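You operate a simulated robot arm through the tools that you are given. There is no shell and no other tool. Be economical: measure what you need, move in short steps, check, and stop when the job is done.

You are at the controls of a simulated robot arm. One attempt, no reset.

Task
Pull the earth clip, rub the rusty patch bright, plug the clip back in.
Fine: clip set down on the shelf beside the plate; teal emery block laid back; clip home in the earth socket after rubbing; the dust fan stays off. Set down upright: teal emery block.

The check looks at the end state, three seconds after you hand in, the way a careful person would. Anything else that was tipped, shoved, dropped, spilled or broken makes it a failure.

Robot
A 6-joint arm with a two-finger parallel gripper, fixed in place. Base frame: the origin is at the foot of the arm, x ahead of it, y to its left, z up. Readings come in cm, degrees, newtons and seconds.
With the tool pointing down near the work surface it reaches from about 24 to 64 cm from the base axis. Its first joint turns from -66.0 to 66.0 degrees. Payload 2.7 kg.
Tool frame: the origin (TCP) lies between the finger pads and is the grasp point; the fingertips stand 2.3 cm ahead of it; z points along the fingers, y is the line along which they close. The gripper opens to 9.4 cm. The fingers are 3.8 cm wide and 1 cm thick; the gripper's body (5.4 by 9.6 cm) begins 3.9 cm behind the TCP.
Orientation is told as [roll, pitch, yaw] about the base's x, y, z axes, in that order, counted from this pose: with the fingers straight down and closing along the base's y, the tool's x points along the base's -x, its y along +y and its z along -z.

Tools
- The arm moves only by the tool jog_arm. Its argument "increments" is a list of rows, each an object of numbers (a shift or turn left out is 0, a gripper value left out holds the last): "x", "y", "z": the shift along the tool's x, y, z in units of 500 mm (1.0 is 500 mm); "wx", "wy", "wz": the turn, a rotation vector about the tool's x, y, z in units of 60 degrees (1.0 is 60 degrees); "claw": the opening, from 0 (shut) to 1 (fully open). In form: [{"x": .., "y": .., "z": .., "wx": .., "wy": .., "wz": .., "claw": ..}, ...]. A call has 1 to 20 rows; each row is the pose to reach, as a shift and turn from the pose commanded when the call began, along the tool's axes at that moment. A call with a number of a shift or a turn outside -1 to 1 is refused whole. A row lasts 0.2 s, in which the tool goes at most 5 cm and 8.6 degrees; a call with a longer step from one row to the next is refused whole, and so is a gripper value outside its range. Where a pose cannot be reached the arm comes as near as it can. A force on the tool above 40 N (or 10 N above the force at the start of the call, whichever is more), or a blocked arm, ends the call early, and 0.2 s more pass. Each finger travels about 4.5 cm/s and halts on what it meets, pressing with about 24 N; the grip force reading is that of the motor and also rises with nothing between the fingers. The clock runs only during rows and for 0.2 s after the last one: add rows that repeat a pose to give the fingers time. The reply holds the time, the measured pose of the TCP, the force on the tool along the base axes, the opening and the grip force, in the units named above and with some noise, with the torque about the TCP (base axes, N m) and any sound that the robot's microphone picked up, and new pictures: "pictures" is both (left out), scene, wrist or none.
- Cameras (640 x 400 px; columns grow to the right, rows downward): "scene" is fixed at [5.59, -41.83, 140.98]; the picture's right is [0.92, -0.40, 0.00], its down [-0.20, -0.46, -0.87] and it looks along [0.35, 0.80, -0.50] (base axes); focal length 359 px, centre (320, 200). "wrist" rides on the gripper at [8.6, 1.6, -7.5] in the tool frame; the picture's right is [-0.18, 0.98, 0.00], its down [-0.58, -0.11, -0.81] and it looks along [-0.79, -0.15, 0.59] (tool axes); focal length 243 px, centre (320, 200). There is no depth. A picture from a camera that has moved, and an enlarged one, comes with that camera's place and axes in the base frame and with its lens.
- zoom(camera, box): a new picture of the part [left, top, right, bottom] of that camera's present view, enlarged. The clock stands still meanwhile.
- hand_in(): hands the job in; it is judged then, once.

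Work in short steps. Places have to be worked out from the pictures, the camera data and where the tool is seen: move nearer, look again, correct. Check each grasp and each placing, and mend what went wrong. You have 120 turns and 200 pictures in all, those below and enlarged ones among them. Open the gripper and draw the arm clear of the work before you hand the job in, unless the task says otherwise; then end with one line.

The tools are called after "Request:" by a JSON object that holds its "api" and its "payload". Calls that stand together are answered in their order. jog_arm: Moves the arm, as the interface text tells. Its arguments: {"type":"object","properties":{"increments":{"type":"array","items":{"type":"object","properties":{"x":{"type":"number"},"y":{"type":"number"},"z":{"type":"number"},"wx":{"type":"number"},"wy":{"type":"number"},"wz":{"type":"number"},"claw":{"type":"number"}}}},"pictures":{"type":"string","enum":["both","scene","wrist","none"]}},"required":["increments"]} The other tools are called the same way: zoom (camera, box) takes an enlarged picture of a part of a camera's view; hand_in () hands the job in.

At the start:

```text
clock: 0.0
ee_pos: [29.48, 26.97, 110.72]
tcp_rot: [0.2, -0.1, 0.1]
force: [-0.4, -0.8, 0.0]
moment: [-0.02, -0.01, 0.01]
finger_gap: 9.39
gripper_force: 0.0
```

scene: 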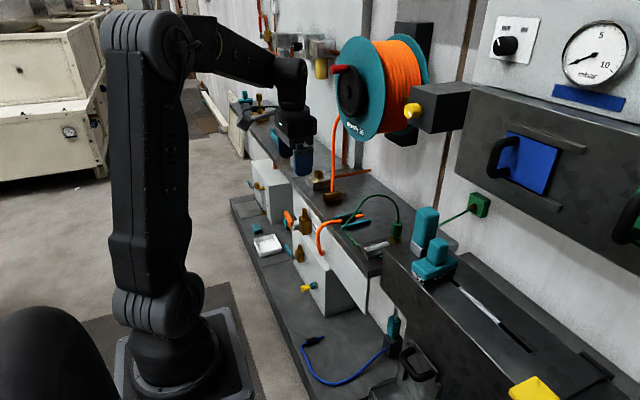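
wrist: 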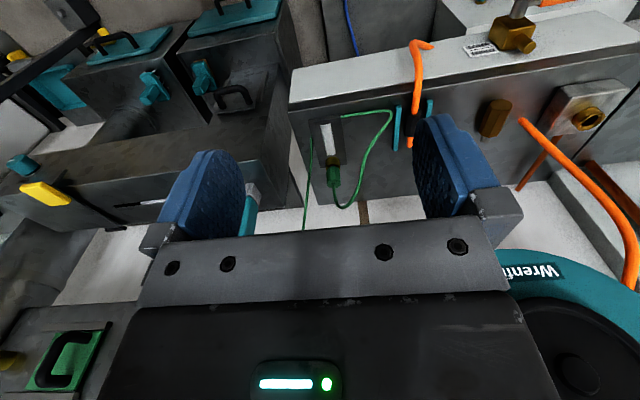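

The scene is cluttered, so I'll enlarge the parts around the bench and the green-cabled clip before I move.

Request:
{"api": "zoom", "payload": {"camera": "scene", "box": [300, 150, 500, 290]}}

Request:
{"api": "zoom", "payload": {"camera": "scene", "box": [220, 80, 380, 260]}}

Request:
{"api": "zoom", "payload": {"camera": "wrist", "box": [220, 60, 480, 240]}}

Request:
{"api": "zoom", "payload": {"camera": "scene", "box": [360, 200, 640, 400]}}

```text
2.86 times, centred on (400, 220) of scene
camera zoom: at [5.59, -41.83, 140.98], right [0.92, -0.4, 0.0], down [-0.2, -0.46, -0.87], along [0.35, 0.8, -0.5], focal length 1026 px, centre (91, 143)
```

zoom: 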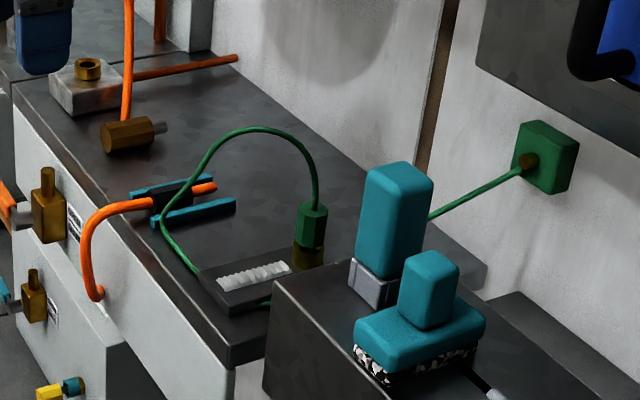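

```text
2.22 times, centred on (300, 170) of scene
camera zoom: at [5.59, -41.83, 140.98], right [0.92, -0.4, 0.0], down [-0.2, -0.46, -0.87], along [0.35, 0.8, -0.5], focal length 798 px, centre (364, 267)
```

zoom: 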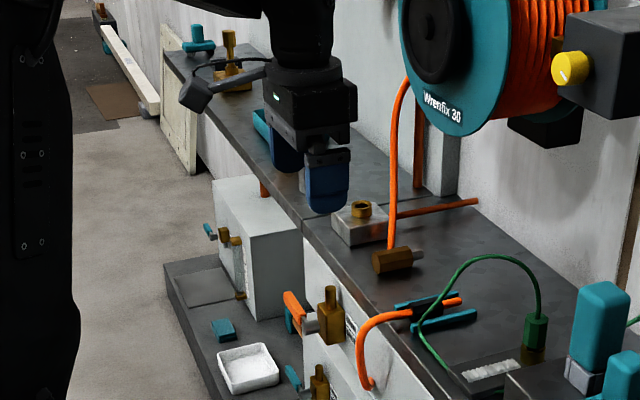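

```text
2.22 times, centred on (350, 150) of wrist
camera zoom: at [20.74, 28.54, 118.13], right [0.18, 0.98, 0.0], down [0.58, -0.11, 0.81], along [0.79, -0.15, -0.59], focal length 539 px, centre (253, 311)
```

zoom: 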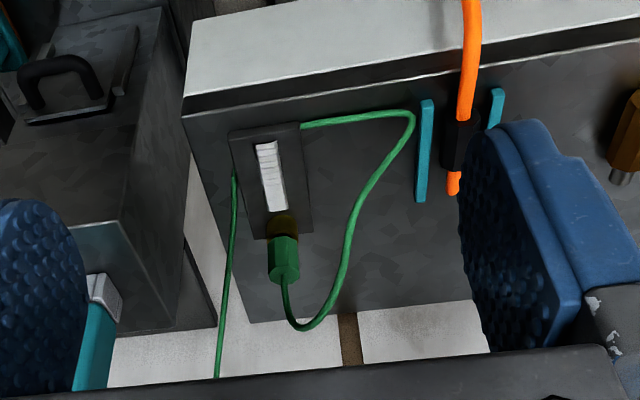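

```text
2.00 times, centred on (500, 300) of scene
camera zoom: at [5.59, -41.83, 140.98], right [0.92, -0.4, 0.0], down [-0.2, -0.46, -0.87], along [0.35, 0.8, -0.5], focal length 718 px, centre (-40, 0)
```

zoom: 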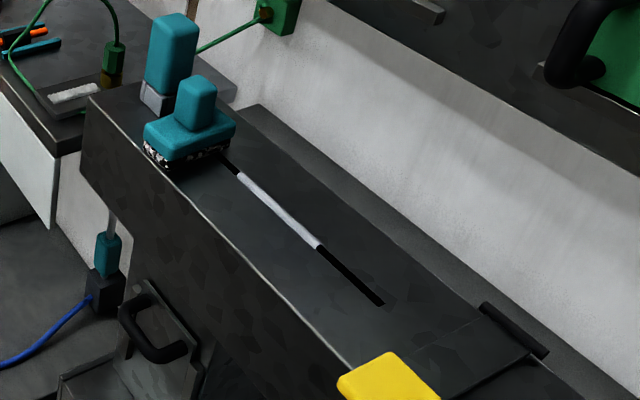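

The clip triangulates to about [57, 24.5, 84.5], with the shelf near z 80. I'll shift toward -y with the tool high to see the teal blocks and look for the rusty patch.

Request:
{"api": "jog_arm", "payload": {"increments": [{"y": -0.09}, {"y": -0.18}, {"y": -0.27}, {"y": -0.36}, {"y": -0.4}, {"y": -0.4}]}}

```text
clock: 1.4
ee_pos: [29.39, 6.9, 110.7]
tcp_rot: [0.2, 0.1, 0.0]
force: [-0.2, 0.1, 0.1]
moment: [-0.02, -0.02, 0.01]
finger_gap: 9.4
gripper_force: 0.1
camera wrist: at [20.76, 8.49, 118.1], right [0.18, 0.98, 0.0], down [0.58, -0.11, 0.81], along [0.79, -0.15, -0.59], focal length 243 px, centre (320, 200)
```

scene: 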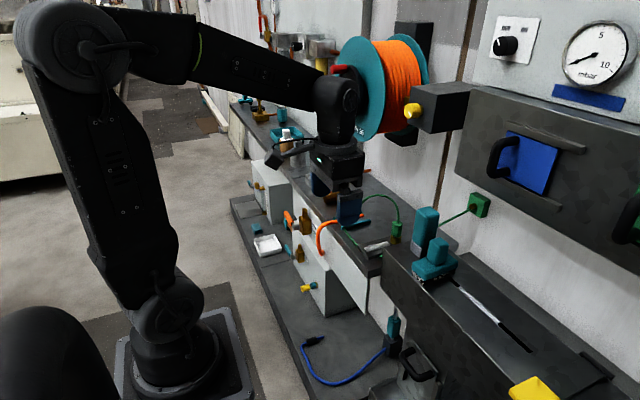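
wrist: 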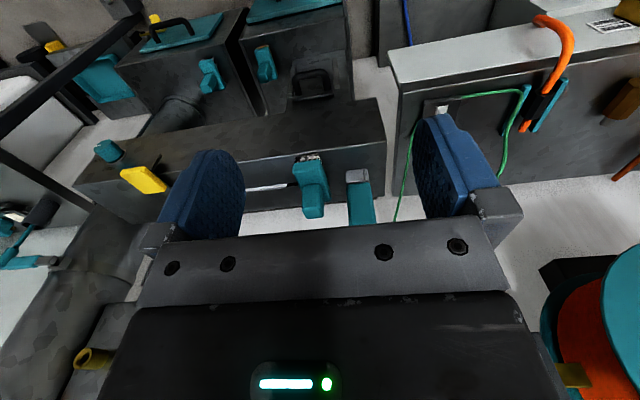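

The emery-like block (speckled bottom) sits at about [50, 2, 92] and the tall teal one at about [53, 9, 94]. I need a closer look at the socket plate, so I'll move toward it while staying high.

Request:
{"api": "jog_arm", "payload": {"increments": [{"y": 0.09}, {"y": 0.18}, {"y": 0.27}, {"y": 0.34}, {"y": 0.34, "z": 0.06}, {"y": 0.34, "z": 0.1}, {"y": 0.34, "z": 0.1}], "pictures": "none"}}

Request:
{"api": "zoom", "payload": {"camera": "wrist", "box": [260, 60, 420, 220]}}

Request:
{"api": "zoom", "payload": {"camera": "scene", "box": [350, 200, 420, 260]}}

Request:
{"api": "zoom", "payload": {"camera": "scene", "box": [390, 190, 480, 300]}}

```text
clock: 3.0
ee_pos: [29.48, 23.91, 105.79]
tcp_rot: [0.2, -0.1, 0.0]
force: [0.1, -0.2, -0.6]
moment: [0.01, 0.0, -0.01]
finger_gap: 9.41
gripper_force: 0.1
```

```text
2.50 times, centred on (340, 140) of wrist
camera zoom: at [20.71, 25.59, 113.14], right [0.18, 0.98, 0.0], down [0.58, -0.11, 0.81], along [0.79, -0.15, -0.59], focal length 606 px, centre (270, 350)
```

zoom: 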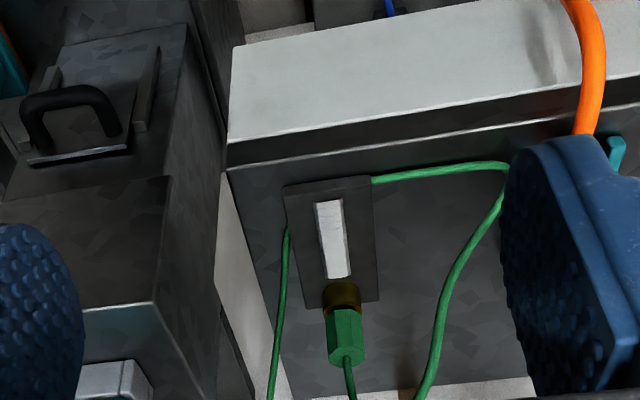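

```text
6.67 times, centred on (385, 230) of scene
camera zoom: at [5.59, -41.83, 140.98], right [0.92, -0.4, 0.0], down [-0.2, -0.46, -0.87], along [0.35, 0.8, -0.5], focal length 2393 px, centre (-113, 0)
```

zoom: 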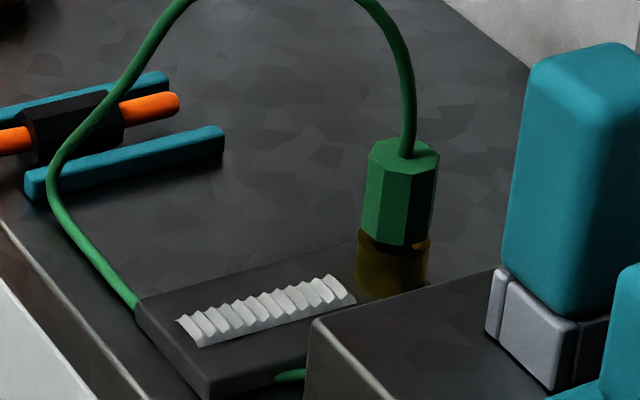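

```text
3.64 times, centred on (435, 245) of scene
camera zoom: at [5.59, -41.83, 140.98], right [0.92, -0.4, 0.0], down [-0.2, -0.46, -0.87], along [0.35, 0.8, -0.5], focal length 1305 px, centre (-98, 36)
```

zoom: 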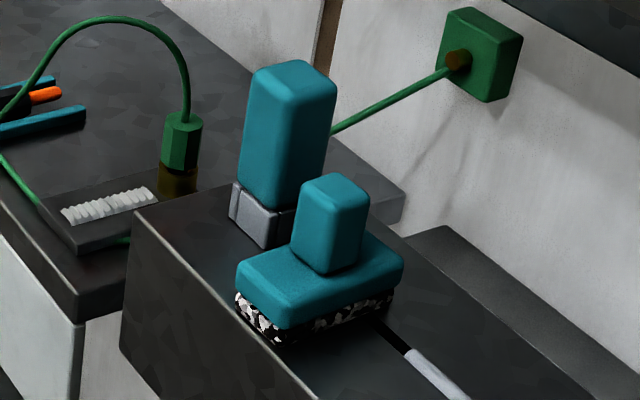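

The green hex plug in a brass socket on the small plate looks like the earth clip. I still haven't found the rusty patch, so I'll search the rest of the scene at higher zoom.

Request:
{"api": "zoom", "payload": {"camera": "scene", "box": [230, 80, 340, 150]}}

Request:
{"api": "zoom", "payload": {"camera": "scene", "box": [300, 160, 380, 220]}}

Request:
{"api": "zoom", "payload": {"camera": "scene", "box": [230, 180, 370, 300]}}

Request:
{"api": "zoom", "payload": {"camera": "scene", "box": [420, 240, 640, 400]}}

Request:
{"api": "zoom", "payload": {"camera": "scene", "box": [440, 0, 640, 220]}}

```text
5.71 times, centred on (285, 115) of scene
camera zoom: at [5.59, -41.83, 140.98], right [0.92, -0.4, 0.0], down [-0.2, -0.46, -0.87], along [0.35, 0.8, -0.5], focal length 2051 px, centre (520, 686)
```

zoom: 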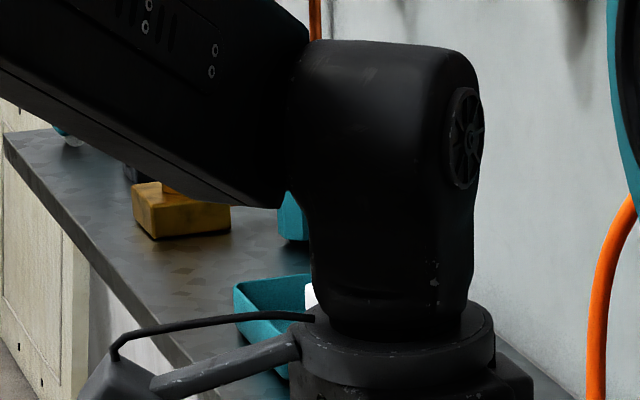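

```text
6.67 times, centred on (340, 190) of scene
camera zoom: at [5.59, -41.83, 140.98], right [0.92, -0.4, 0.0], down [-0.2, -0.46, -0.87], along [0.35, 0.8, -0.5], focal length 2393 px, centre (187, 267)
```

zoom: 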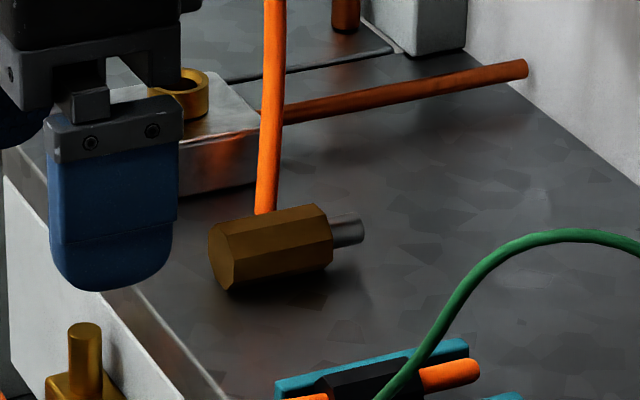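

```text
3.33 times, centred on (300, 240) of scene
camera zoom: at [5.59, -41.83, 140.98], right [0.92, -0.4, 0.0], down [-0.2, -0.46, -0.87], along [0.35, 0.8, -0.5], focal length 1196 px, centre (387, 67)
```

zoom: 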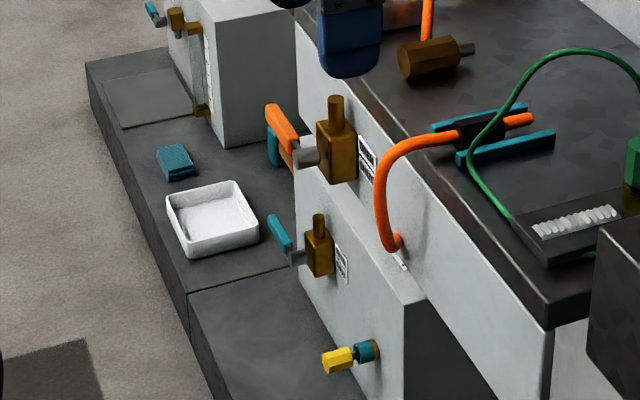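

```text
2.50 times, centred on (530, 320) of scene
camera zoom: at [5.59, -41.83, 140.98], right [0.92, -0.4, 0.0], down [-0.2, -0.46, -0.87], along [0.35, 0.8, -0.5], focal length 897 px, centre (-205, -100)
```

zoom: 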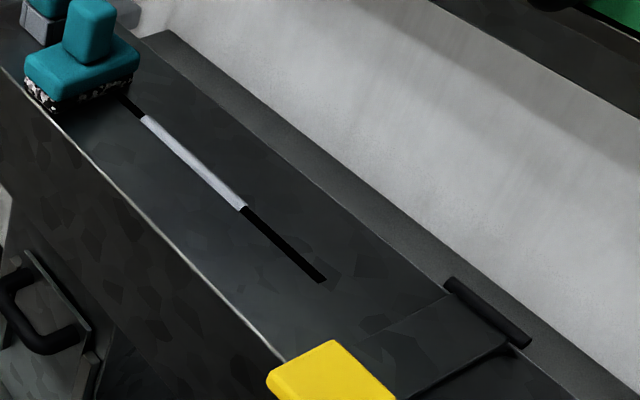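

```text
1.82 times, centred on (540, 110) of scene
camera zoom: at [5.59, -41.83, 140.98], right [0.92, -0.4, 0.0], down [-0.2, -0.46, -0.87], along [0.35, 0.8, -0.5], focal length 653 px, centre (-80, 364)
```

zoom: 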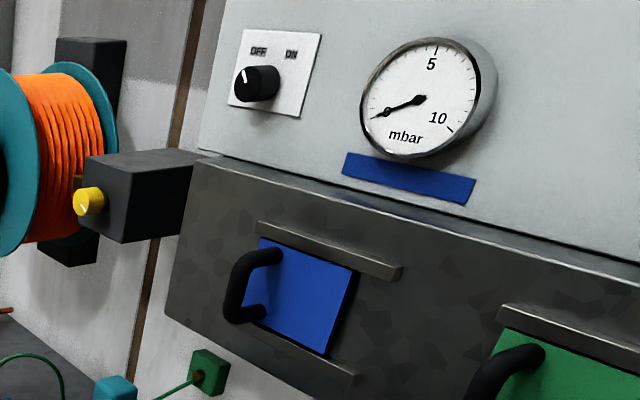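

The OFF/ON knob on the wall panel is probably the fan switch, and I'll leave it alone. Next I'll swing to +y to look at the steel block with the brass ring and the far shelf.

Request:
{"api": "jog_arm", "payload": {"increments": [{"y": 0.08}, {"y": 0.16}, {"y": 0.24}, {"y": 0.32}, {"y": 0.4}, {"y": 0.4}, {"y": 0.4}]}}

Request:
{"api": "zoom", "payload": {"camera": "wrist", "box": [200, 0, 640, 230]}}

```text
clock: 4.6
ee_pos: [29.33, 43.98, 105.9]
tcp_rot: [0.2, -0.1, 0.1]
force: [0.5, 0.6, 0.2]
moment: [0.04, 0.01, 0.0]
finger_gap: 9.41
gripper_force: 0.1
camera wrist: at [20.76, 45.6, 113.15], right [0.18, 0.98, 0.0], down [0.58, -0.11, 0.81], along [0.79, -0.15, -0.59], focal length 243 px, centre (320, 200)
```

scene: 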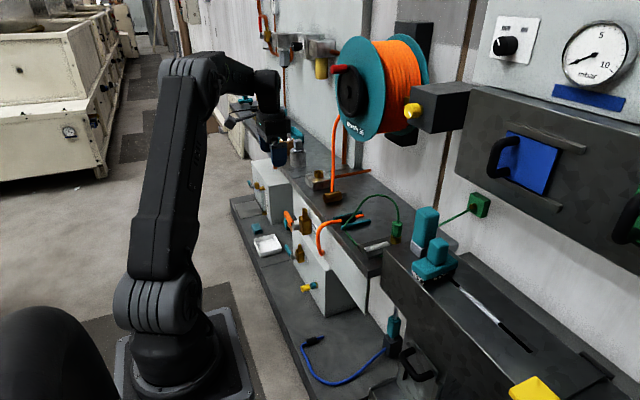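
wrist: 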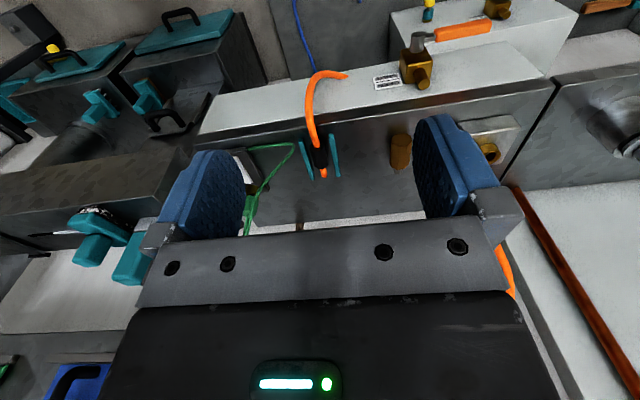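

```text
1.45 times, centred on (420, 115) of wrist
camera zoom: at [20.76, 45.6, 113.15], right [0.18, 0.98, 0.0], down [0.58, -0.11, 0.81], along [0.79, -0.15, -0.59], focal length 353 px, centre (174, 324)
```

zoom: 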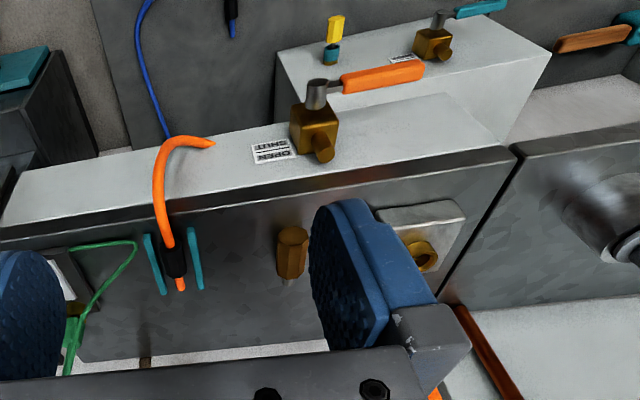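

With the arm clear, I'll zoom in on the steel block, the far shelf and the green clip's plate.

Request:
{"api": "zoom", "payload": {"camera": "scene", "box": [295, 150, 375, 220]}}

Request:
{"api": "zoom", "payload": {"camera": "scene", "box": [225, 80, 325, 150]}}

Request:
{"api": "zoom", "payload": {"camera": "scene", "box": [225, 150, 325, 270]}}

Request:
{"api": "zoom", "payload": {"camera": "wrist", "box": [30, 120, 270, 300]}}

```text
5.71 times, centred on (335, 185) of scene
camera zoom: at [5.59, -41.83, 140.98], right [0.92, -0.4, 0.0], down [-0.2, -0.46, -0.87], along [0.35, 0.8, -0.5], focal length 2051 px, centre (234, 286)
```

zoom: 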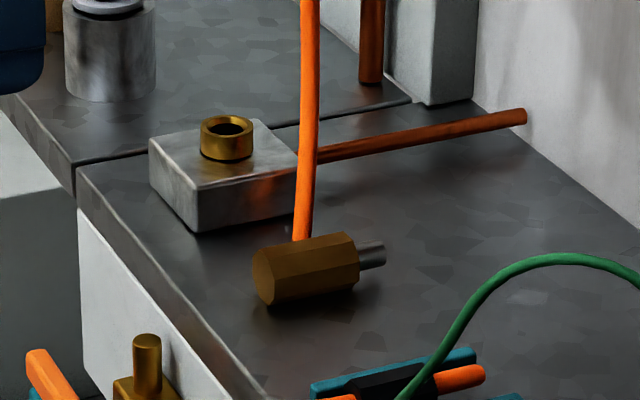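

```text
5.71 times, centred on (275, 115) of scene
camera zoom: at [5.59, -41.83, 140.98], right [0.92, -0.4, 0.0], down [-0.2, -0.46, -0.87], along [0.35, 0.8, -0.5], focal length 2051 px, centre (577, 686)
```

zoom: 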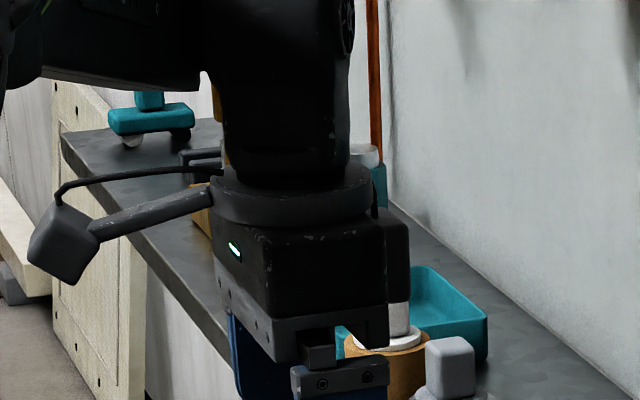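

```text
3.33 times, centred on (275, 210) of scene
camera zoom: at [5.59, -41.83, 140.98], right [0.92, -0.4, 0.0], down [-0.2, -0.46, -0.87], along [0.35, 0.8, -0.5], focal length 1196 px, centre (470, 167)
```

zoom: 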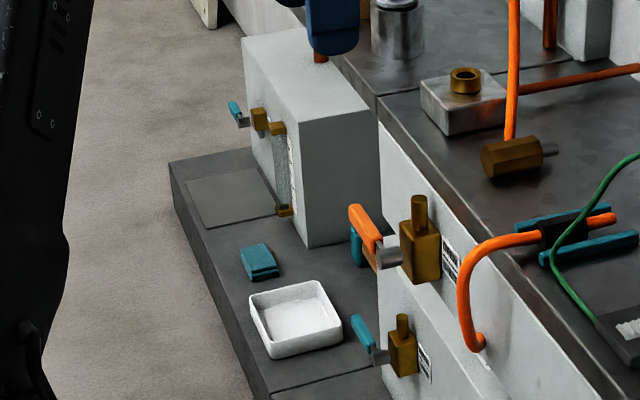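

```text
2.22 times, centred on (150, 210) of wrist
camera zoom: at [20.76, 45.6, 113.15], right [0.18, 0.98, 0.0], down [0.58, -0.11, 0.81], along [0.79, -0.15, -0.59], focal length 539 px, centre (698, 178)
```

zoom: 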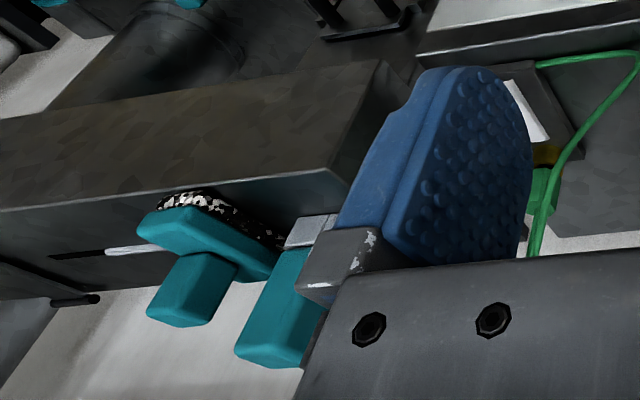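

The rusty patch still isn't visible, and parts of the workspace at -y and at the far +y end are unseen. I'll look toward -y next.

Request:
{"api": "jog_arm", "payload": {"increments": [{"y": -0.09, "z": -0.03}, {"y": -0.18, "z": -0.06}, {"y": -0.27, "z": -0.1}, {"y": -0.36, "z": -0.1}, {"y": -0.45, "z": -0.1}, {"y": -0.54, "z": -0.1}, {"y": -0.63, "z": -0.1}, {"y": -0.72, "z": -0.1}, {"y": -0.81, "z": -0.1}, {"y": -0.9, "z": -0.1}, {"y": -0.99, "z": -0.1}, {"y": -1.0, "z": -0.1}, {"y": -1.0, "z": -0.1}]}}

Request:
{"api": "zoom", "payload": {"camera": "wrist", "box": [0, 0, 640, 240]}}

Request:
{"api": "zoom", "payload": {"camera": "scene", "box": [225, 80, 325, 150]}}

```text
clock: 7.4
ee_pos: [29.29, -6.11, 110.75]
tcp_rot: [0.2, -0.1, -0.1]
force: [0.1, 0.0, 0.7]
moment: [0.0, -0.03, 0.0]
finger_gap: 9.4
gripper_force: 0.0
camera wrist: at [20.63, -4.47, 118.0], right [0.18, 0.98, 0.0], down [0.58, -0.11, 0.81], along [0.79, -0.15, -0.59], focal length 243 px, centre (320, 200)
```

scene: 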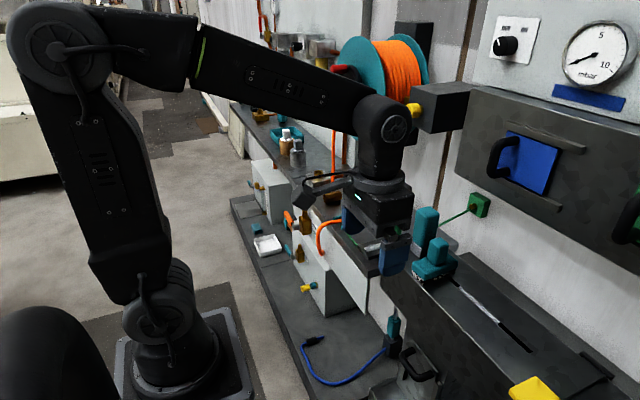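
wrist: 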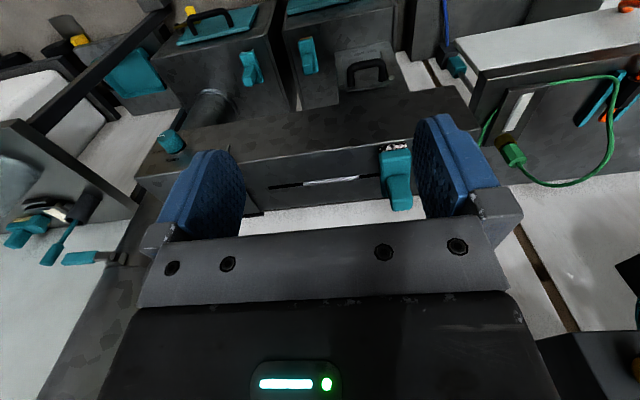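

```text
1.00 times, centred on (320, 120) of wrist (not enlarged: the box is as wide or as high as the picture)
camera zoom: at [20.63, -4.47, 118.0], right [0.18, 0.98, 0.0], down [0.58, -0.11, 0.81], along [0.79, -0.15, -0.59], focal length 243 px, centre (320, 280)
```

zoom: 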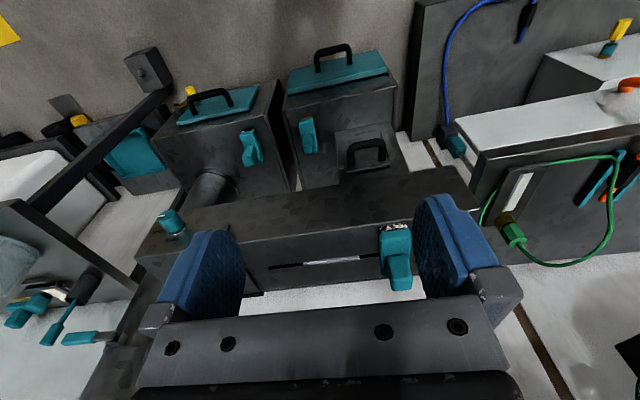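

```text
5.71 times, centred on (275, 115) of scene
camera zoom: at [5.59, -41.83, 140.98], right [0.92, -0.4, 0.0], down [-0.2, -0.46, -0.87], along [0.35, 0.8, -0.5], focal length 2051 px, centre (577, 686)
```

zoom: 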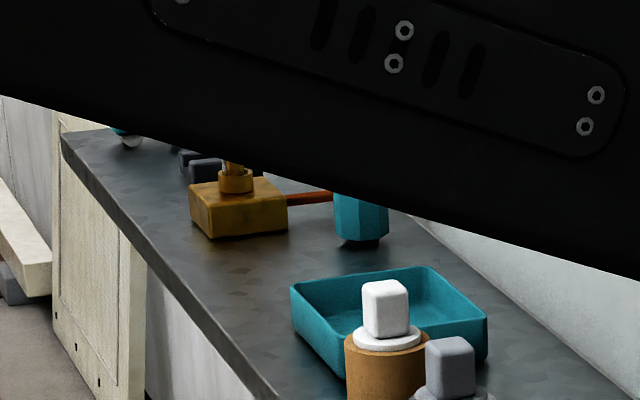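

The brown-block station is far out of reach (y≈150), and so is the steel block at about [51, 64]. Everything reachable is around the green clip plate and the dark ledge, so I'll tilt the wrist camera over the plate to inspect it.

Request:
{"api": "jog_arm", "payload": {"increments": [{"y": 0.09, "wy": 0.1}, {"y": 0.18, "wy": 0.2}, {"y": 0.27, "wy": 0.3}, {"y": 0.36, "wy": 0.4}, {"x": -0.05, "y": 0.42, "wy": 0.5}, {"x": -0.1, "y": 0.46, "wy": 0.6}, {"x": -0.15, "y": 0.48, "wy": 0.6}, {"x": -0.15, "y": 0.48, "wy": 0.6}]}}

Request:
{"api": "zoom", "payload": {"camera": "wrist", "box": [220, 0, 480, 200]}}

```text
clock: 9.2
ee_pos: [36.99, 17.84, 110.82]
tcp_rot: [0.1, 36.1, 0.2]
force: [0.6, 0.0, 0.0]
moment: [0.0, 0.0, 0.0]
finger_gap: 9.43
gripper_force: 0.1
camera wrist: at [34.29, 19.49, 121.8], right [0.15, 0.98, -0.11], down [0.94, -0.11, 0.31], along [0.29, -0.15, -0.94], focal length 243 px, centre (320, 200)
```

scene: 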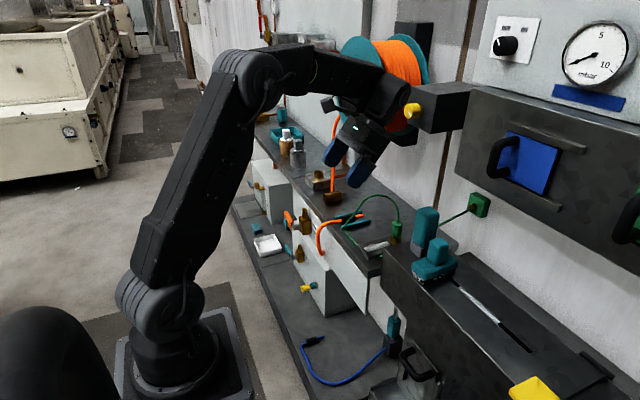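
wrist: 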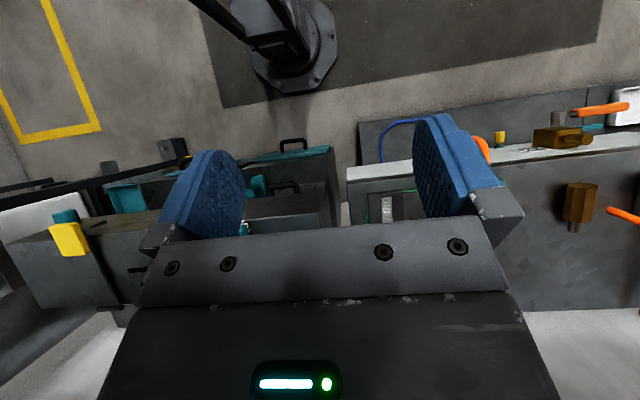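

```text
2.00 times, centred on (350, 100) of wrist
camera zoom: at [34.29, 19.49, 121.8], right [0.15, 0.98, -0.11], down [0.94, -0.11, 0.31], along [0.29, -0.15, -0.94], focal length 485 px, centre (260, 400)
```

zoom: 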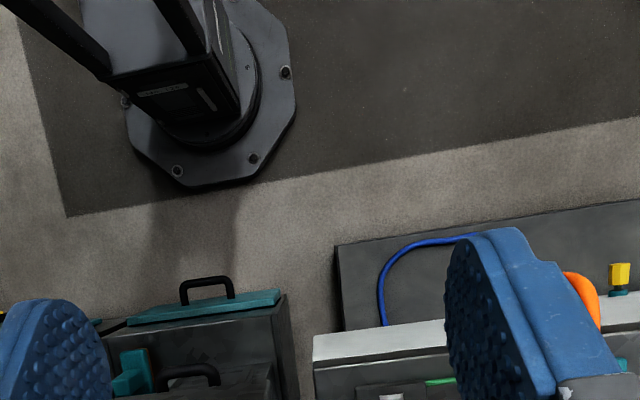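

The gripper body hides the plate at this tilt. I'll reduce the tilt and go lower so the plate falls between the fingers in view.

Request:
{"api": "jog_arm", "payload": {"increments": [{"x": -0.03, "y": 0.02, "z": 0.05, "wy": -0.1}, {"x": -0.06, "y": 0.05, "z": 0.1, "wy": -0.2}, {"x": -0.09, "y": 0.08, "z": 0.15, "wy": -0.28}, {"x": -0.113, "y": 0.08, "z": 0.19, "wy": -0.35}, {"x": -0.113, "y": 0.08, "z": 0.19, "wy": -0.35}], "pictures": "wrist"}}

Request:
{"api": "zoom", "payload": {"camera": "wrist", "box": [230, 20, 430, 200]}}

```text
clock: 10.4
ee_pos: [36.06, 21.93, 99.78]
tcp_rot: [0.2, 15.0, 0.0]
force: [-0.4, -0.8, 0.0]
moment: [-0.04, 0.0, 0.03]
finger_gap: 9.4
gripper_force: 0.0
camera wrist: at [29.47, 23.54, 109.06], right [0.18, 0.98, -0.04], down [0.77, -0.11, 0.63], along [0.61, -0.15, -0.78], focal length 243 px, centre (320, 200)
```

wrist: 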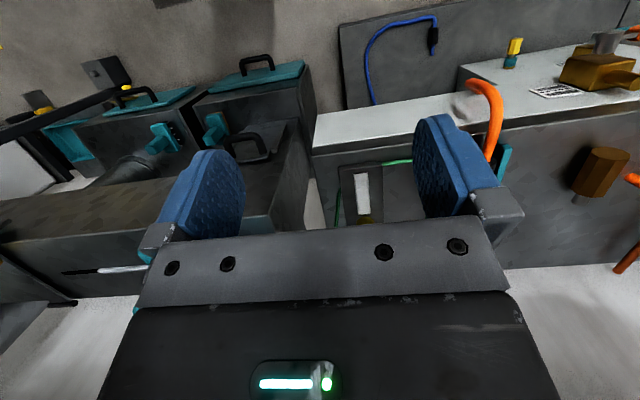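

```text
2.22 times, centred on (330, 110) of wrist
camera zoom: at [29.47, 23.54, 109.06], right [0.18, 0.98, -0.04], down [0.77, -0.11, 0.63], along [0.61, -0.15, -0.78], focal length 539 px, centre (298, 400)
```

zoom: 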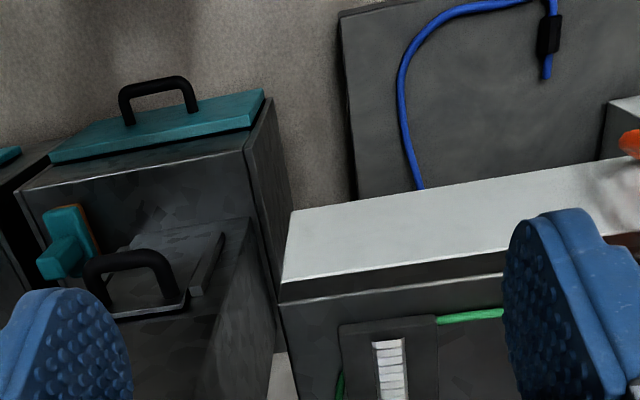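

Less tilt gives a better view, so I'll level the tool and move a bit closer.

Request:
{"api": "jog_arm", "payload": {"increments": [{"x": -0.03, "z": 0.03, "wy": -0.12}, {"x": -0.06, "z": 0.06, "wy": -0.24}, {"x": -0.06, "z": 0.067, "wy": -0.333}, {"x": -0.06, "z": 0.067, "wy": -0.333}], "pictures": "wrist"}}

Request:
{"api": "zoom", "payload": {"camera": "wrist", "box": [270, 80, 420, 200]}}

```text
clock: 11.4
ee_pos: [37.96, 21.87, 95.78]
tcp_rot: [0.3, -5.1, 0.0]
force: [-0.6, -0.2, 0.3]
moment: [0.01, 0.02, -0.01]
finger_gap: 9.42
gripper_force: 0.1
camera wrist: at [28.64, 23.57, 102.33], right [0.18, 0.98, 0.02], down [0.51, -0.11, 0.85], along [0.84, -0.15, -0.52], focal length 243 px, centre (320, 200)
```

wrist: 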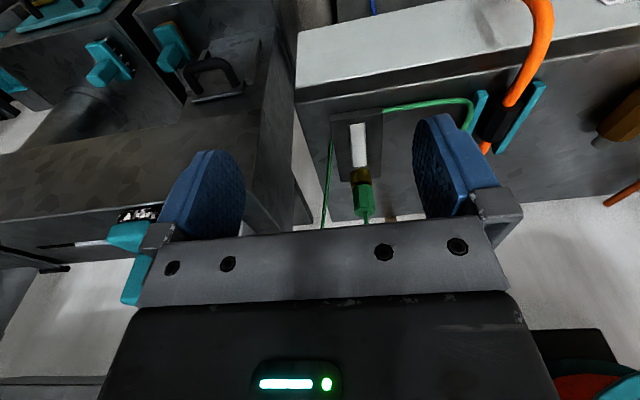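

```text
3.33 times, centred on (345, 140) of wrist
camera zoom: at [28.64, 23.57, 102.33], right [0.18, 0.98, 0.02], down [0.51, -0.11, 0.85], along [0.84, -0.15, -0.52], focal length 809 px, centre (237, 400)
```

zoom: 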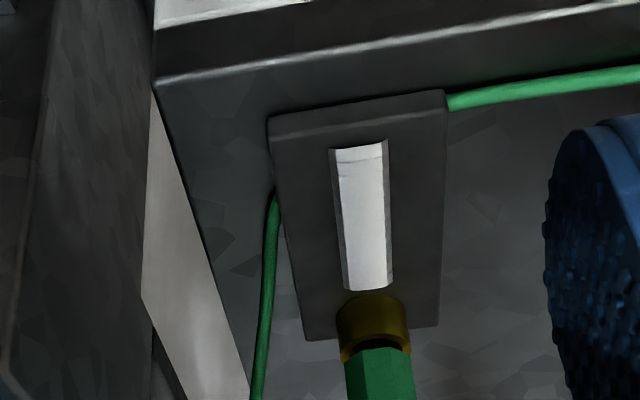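

The strip on the plate is white, so I still have no rusty patch. I'll raise and swing to -y to check the ledge's far end and the area beyond it.

Request:
{"api": "jog_arm", "payload": {"increments": [{"z": -0.09, "x": 0.03, "wy": 0.085}, {"z": -0.18, "x": 0.1, "wy": 0.085}, {"y": -0.09, "z": -0.24, "x": 0.1, "wy": 0.085}, {"y": -0.18, "z": -0.24, "x": 0.1, "wy": 0.085}, {"y": -0.27, "z": -0.24, "x": 0.1, "wy": 0.085}, {"y": -0.36, "z": -0.24, "x": 0.1, "wy": 0.085}, {"y": -0.45, "z": -0.24, "x": 0.1, "wy": 0.085}, {"y": -0.54, "z": -0.24, "x": 0.1, "wy": 0.085}, {"y": -0.63, "z": -0.24, "x": 0.1, "wy": 0.085}, {"y": -0.72, "z": -0.24, "x": 0.1, "wy": 0.085}, {"y": -0.81, "z": -0.24, "x": 0.1, "wy": 0.085}, {"y": -0.9, "z": -0.24, "x": 0.1, "wy": 0.085}, {"y": -0.99, "z": -0.24, "x": 0.1, "wy": 0.085}, {"y": -1.0, "z": -0.24, "x": 0.1, "wy": 0.085}]}}

Request:
{"api": "zoom", "payload": {"camera": "wrist", "box": [0, 60, 320, 260]}}

Request:
{"api": "zoom", "payload": {"camera": "wrist", "box": [320, 60, 640, 260]}}

```text
refused: row 2 steps farther than a row can; nothing moved
```

```text
2.00 times, centred on (160, 160) of wrist
camera zoom: at [28.64, 23.57, 102.33], right [0.18, 0.98, 0.02], down [0.51, -0.11, 0.85], along [0.84, -0.15, -0.52], focal length 485 px, centre (640, 280)
```

zoom: 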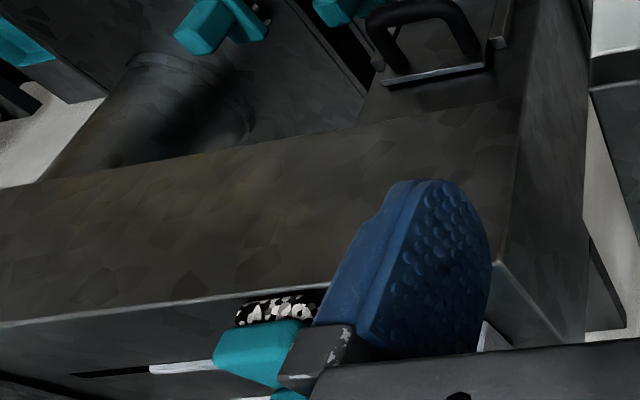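

```text
2.00 times, centred on (480, 160) of wrist
camera zoom: at [28.64, 23.57, 102.33], right [0.18, 0.98, 0.02], down [0.51, -0.11, 0.85], along [0.84, -0.15, -0.52], focal length 485 px, centre (0, 280)
```

zoom: 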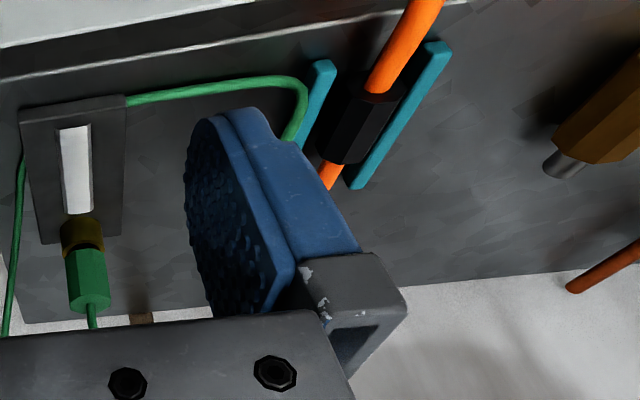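

My row step was too long and the call was refused, so I'm redoing the swing toward -y with shorter steps.

Request:
{"api": "jog_arm", "payload": {"increments": [{"z": -0.08, "x": 0.03, "wy": 0.085}, {"z": -0.16, "x": 0.06, "wy": 0.085}, {"y": -0.05, "z": -0.22, "x": 0.1, "wy": 0.085}, {"y": -0.14, "z": -0.24, "x": 0.1, "wy": 0.085}, {"y": -0.23, "z": -0.24, "x": 0.1, "wy": 0.085}, {"y": -0.32, "z": -0.24, "x": 0.1, "wy": 0.085}, {"y": -0.41, "z": -0.24, "x": 0.1, "wy": 0.085}, {"y": -0.5, "z": -0.24, "x": 0.1, "wy": 0.085}, {"y": -0.59, "z": -0.24, "x": 0.1, "wy": 0.085}, {"y": -0.68, "z": -0.24, "x": 0.1, "wy": 0.085}, {"y": -0.77, "z": -0.24, "x": 0.1, "wy": 0.085}, {"y": -0.86, "z": -0.24, "x": 0.1, "wy": 0.085}, {"y": -0.86, "z": -0.24, "x": 0.1, "wy": 0.085}]}}

Request:
{"api": "zoom", "payload": {"camera": "wrist", "box": [0, 60, 320, 260]}}

Request:
{"api": "zoom", "payload": {"camera": "wrist", "box": [320, 60, 640, 260]}}

```text
clock: 14.2
ee_pos: [31.92, -21.24, 107.27]
tcp_rot: [0.2, 0.1, 0.0]
force: [0.4, 0.0, -0.5]
moment: [0.01, -0.01, -0.02]
finger_gap: 9.4
gripper_force: 0.2
camera wrist: at [23.18, -19.51, 114.62], right [0.18, 0.98, 0.0], down [0.58, -0.11, 0.81], along [0.79, -0.15, -0.59], focal length 243 px, centre (320, 200)
```

scene: 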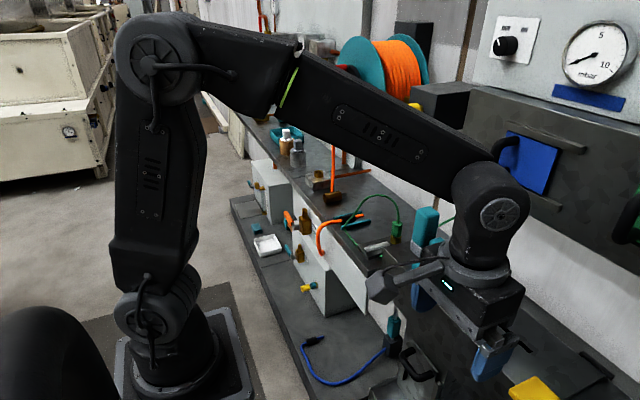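
wrist: 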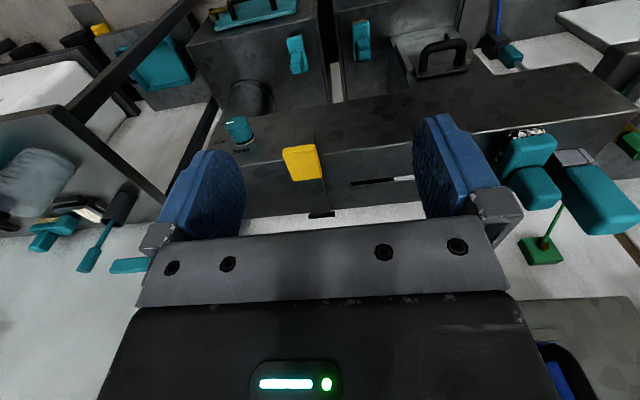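

```text
2.00 times, centred on (160, 160) of wrist
camera zoom: at [23.18, -19.51, 114.62], right [0.18, 0.98, 0.0], down [0.58, -0.11, 0.81], along [0.79, -0.15, -0.59], focal length 485 px, centre (640, 280)
```

zoom: 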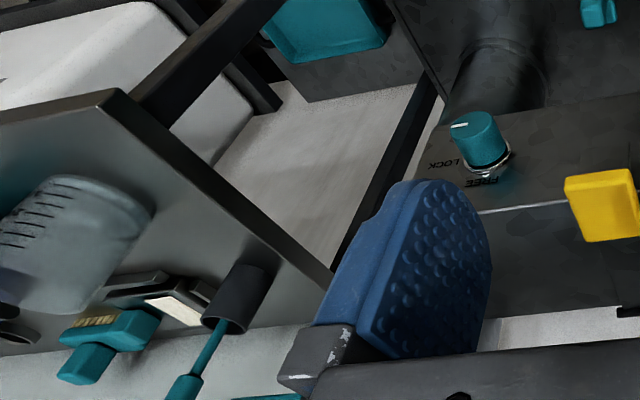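

```text
2.00 times, centred on (480, 160) of wrist
camera zoom: at [23.18, -19.51, 114.62], right [0.18, 0.98, 0.0], down [0.58, -0.11, 0.81], along [0.79, -0.15, -0.59], focal length 485 px, centre (0, 280)
```

zoom: 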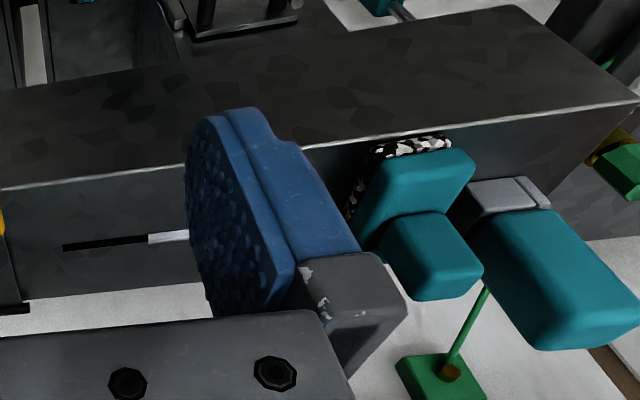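

There's another bench at more negative y, with a teal block, a tool and a flask. I'll move further that way for a look.

Request:
{"api": "jog_arm", "payload": {"increments": [{"y": -0.09}, {"y": -0.18}, {"y": -0.27}, {"y": -0.36}, {"y": -0.45}, {"y": -0.54}, {"y": -0.54}]}}

Request:
{"api": "zoom", "payload": {"camera": "wrist", "box": [0, 60, 320, 260]}}

Request:
{"api": "zoom", "payload": {"camera": "wrist", "box": [200, 80, 440, 230]}}

```text
clock: 15.8
ee_pos: [32.05, -48.07, 107.03]
tcp_rot: [0.2, 0.1, 0.0]
force: [0.7, -0.5, 0.1]
moment: [-0.02, 0.0, -0.04]
finger_gap: 9.4
gripper_force: 0.1
camera wrist: at [23.28, -46.49, 114.43], right [0.18, 0.98, 0.0], down [0.58, -0.11, 0.8], along [0.79, -0.15, -0.59], focal length 243 px, centre (320, 200)
```

scene: 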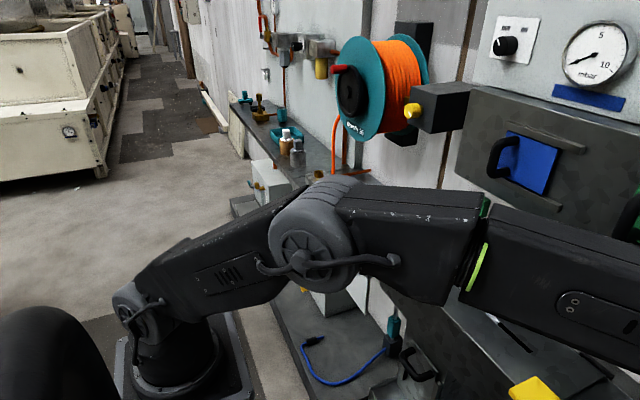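
wrist: 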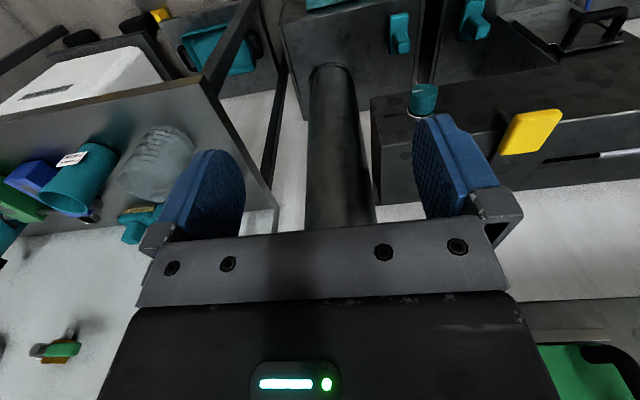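

```text
2.00 times, centred on (160, 160) of wrist
camera zoom: at [23.28, -46.49, 114.43], right [0.18, 0.98, 0.0], down [0.58, -0.11, 0.8], along [0.79, -0.15, -0.59], focal length 485 px, centre (640, 280)
```

zoom: 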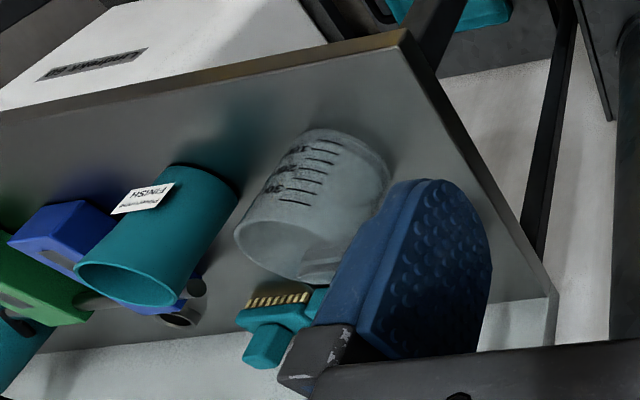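

```text
2.67 times, centred on (320, 155) of wrist
camera zoom: at [23.28, -46.49, 114.43], right [0.18, 0.98, 0.0], down [0.58, -0.11, 0.8], along [0.79, -0.15, -0.59], focal length 647 px, centre (320, 320)
```

zoom: 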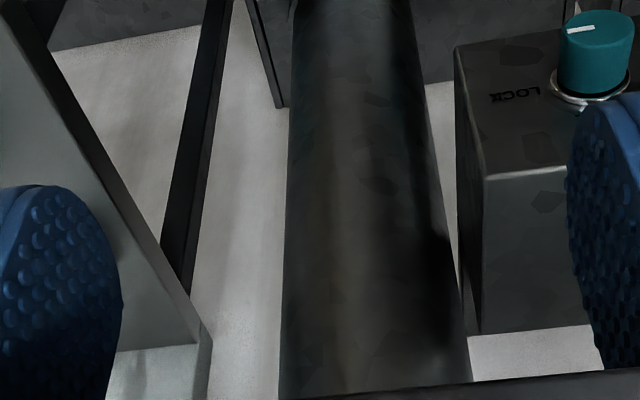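

That bench holds decoys such as a brass brush and is mostly out of reach. I now think the ridged strip on the clip plate is the crusted patch, so I'll go back for a close look at the two teal blocks from their -x side.

Request:
{"api": "jog_arm", "payload": {"increments": [{"y": 0.09}, {"y": 0.18}, {"y": 0.27}, {"y": 0.36}, {"y": 0.45}, {"y": 0.54}, {"y": 0.63}, {"y": 0.72}, {"y": 0.81}, {"y": 0.9}, {"y": 0.96}, {"y": 0.96}]}}

Request:
{"api": "zoom", "payload": {"camera": "wrist", "box": [260, 100, 420, 220]}}

Request:
{"api": "zoom", "payload": {"camera": "scene", "box": [405, 200, 465, 290]}}

Request:
{"api": "zoom", "payload": {"camera": "scene", "box": [360, 225, 410, 260]}}

```text
clock: 18.4
ee_pos: [31.86, -0.01, 107.22]
tcp_rot: [0.2, 0.2, 0.0]
force: [-0.4, -0.5, -1.3]
moment: [0.0, 0.01, -0.04]
finger_gap: 9.38
gripper_force: 0.1
camera wrist: at [23.19, 1.52, 114.6], right [0.18, 0.98, 0.0], down [0.58, -0.11, 0.81], along [0.79, -0.15, -0.59], focal length 243 px, centre (320, 200)
```

scene: 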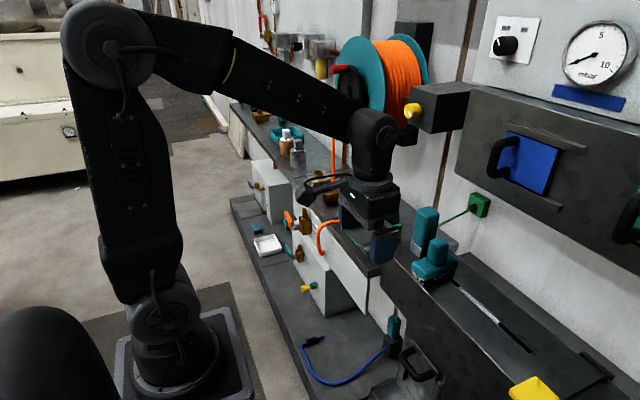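
wrist: 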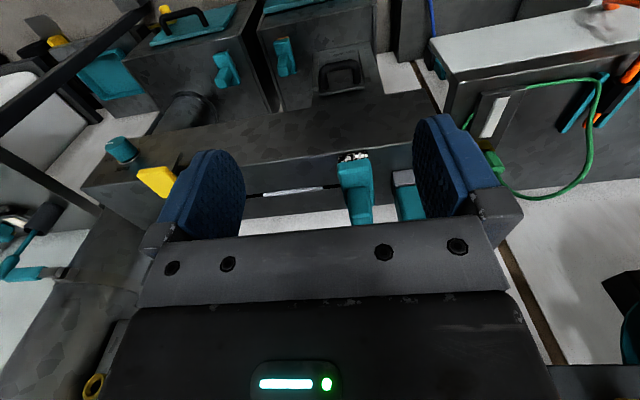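

```text
3.33 times, centred on (340, 160) of wrist
camera zoom: at [23.19, 1.52, 114.6], right [0.18, 0.98, 0.0], down [0.58, -0.11, 0.81], along [0.79, -0.15, -0.59], focal length 809 px, centre (253, 333)
```

zoom: 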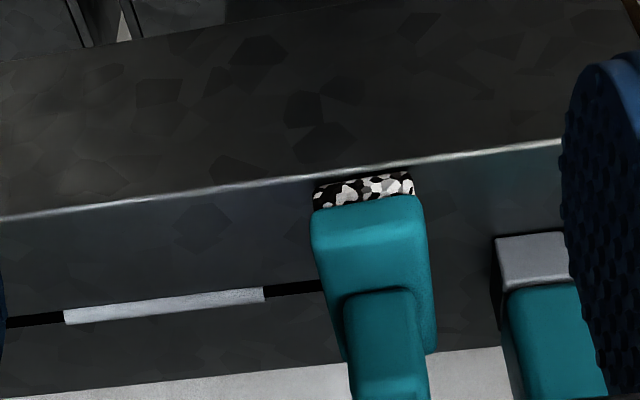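

```text
4.44 times, centred on (435, 245) of scene
camera zoom: at [5.59, -41.83, 140.98], right [0.92, -0.4, 0.0], down [-0.2, -0.46, -0.87], along [0.35, 0.8, -0.5], focal length 1595 px, centre (-191, 0)
```

zoom: 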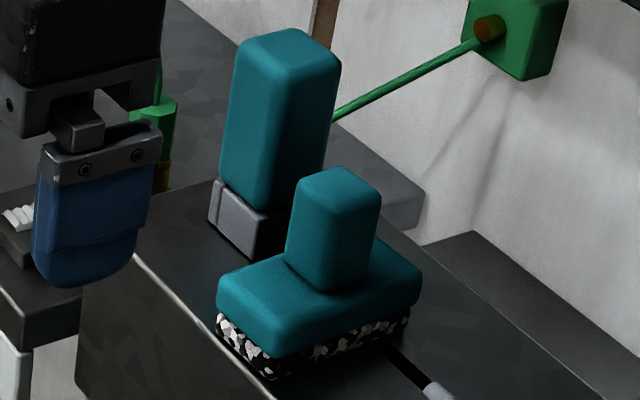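

```text
11.43 times, centred on (385, 242) of scene
camera zoom: at [5.59, -41.83, 140.98], right [0.92, -0.4, 0.0], down [-0.2, -0.46, -0.87], along [0.35, 0.8, -0.5], focal length 4102 px, centre (-423, -286)
```

zoom: 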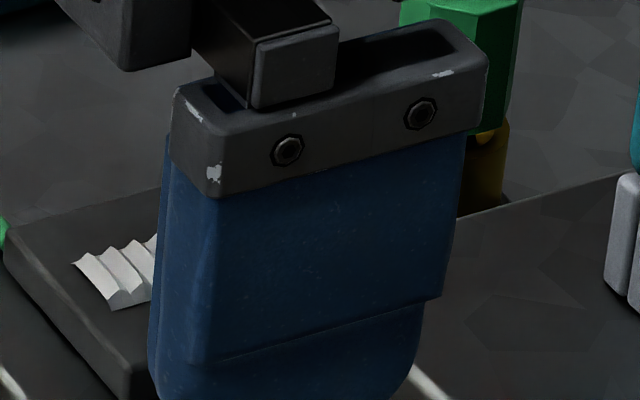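

I want a sharper look at both teal blocks' undersides to decide which one is emery, so I'll move closer, centred between them, with the camera tipped up a little.

Request:
{"api": "jog_arm", "payload": {"increments": [{"y": 0.06, "wy": -0.1}, {"x": -0.04, "y": 0.12, "wy": -0.2}, {"x": -0.1, "y": 0.14, "z": 0.04, "wy": -0.28}, {"x": -0.1, "y": 0.14, "z": 0.08, "wy": -0.28}, {"x": -0.1, "y": 0.14, "z": 0.08, "wy": -0.28}], "pictures": "wrist"}}

Request:
{"api": "zoom", "payload": {"camera": "wrist", "box": [220, 90, 440, 230]}}

```text
clock: 19.6
ee_pos: [36.89, 6.82, 103.03]
tcp_rot: [0.2, -16.8, 0.0]
force: [0.4, -0.1, 0.7]
moment: [-0.02, 0.04, -0.03]
finger_gap: 9.43
gripper_force: 0.0
camera wrist: at [26.47, 8.52, 107.69], right [0.18, 0.98, 0.06], down [0.32, -0.11, 0.94], along [0.93, -0.15, -0.34], focal length 243 px, centre (320, 200)
```

wrist: 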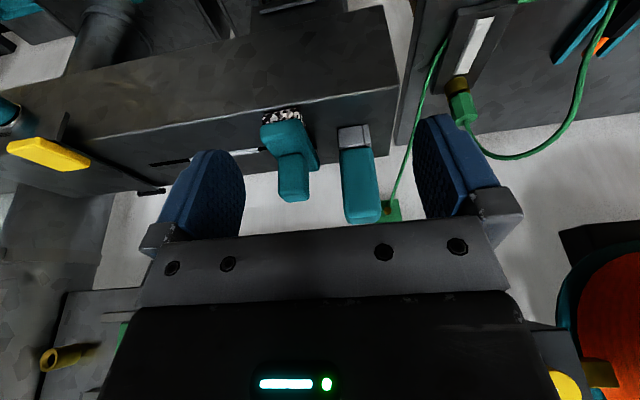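

```text
2.86 times, centred on (330, 160) of wrist
camera zoom: at [26.47, 8.52, 107.69], right [0.18, 0.98, 0.06], down [0.32, -0.11, 0.94], along [0.93, -0.15, -0.34], focal length 693 px, centre (291, 314)
```

zoom: 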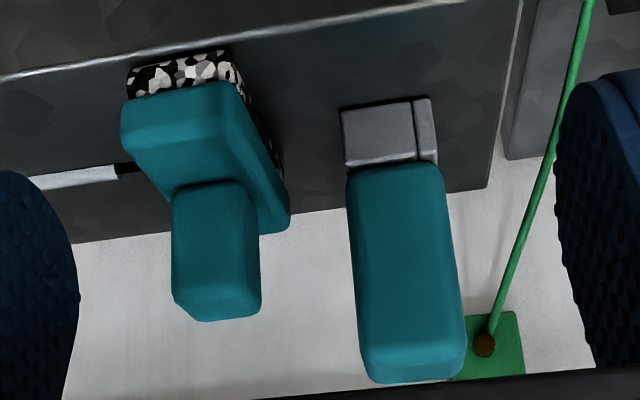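

I've fixed the geometry from the views:
- **Plate:** x 47.4–59.5, y 21.5–27.4, top z≈80.5.
- **Strip (patch):** x 48–55.3 at y 24.4.
- **Clip:** about [57.4, 24.5], z 83–87.5.
- **T-handled gritty block:** base 8.3×3.8 at [50.5, 1.7], bottom z 90, handle top about 98.

I'll level the tool and go above the clip.

Request:
{"api": "jog_arm", "payload": {"increments": [{"z": -0.06, "wy": 0.1}, {"y": 0.09, "z": -0.06, "wy": 0.2}, {"y": 0.18, "z": -0.06, "wy": 0.28}, {"y": 0.27, "z": -0.06, "wy": 0.28}, {"y": 0.352, "z": -0.06, "wy": 0.28}, {"y": 0.352, "z": -0.06, "wy": 0.28}], "pictures": "none"}}

```text
clock: 21.0
ee_pos: [36.15, 24.64, 106.1]
tcp_rot: [0.3, 0.0, 0.0]
force: [0.9, -0.6, 0.0]
moment: [0.02, 0.01, -0.01]
finger_gap: 9.42
gripper_force: 0.0
```

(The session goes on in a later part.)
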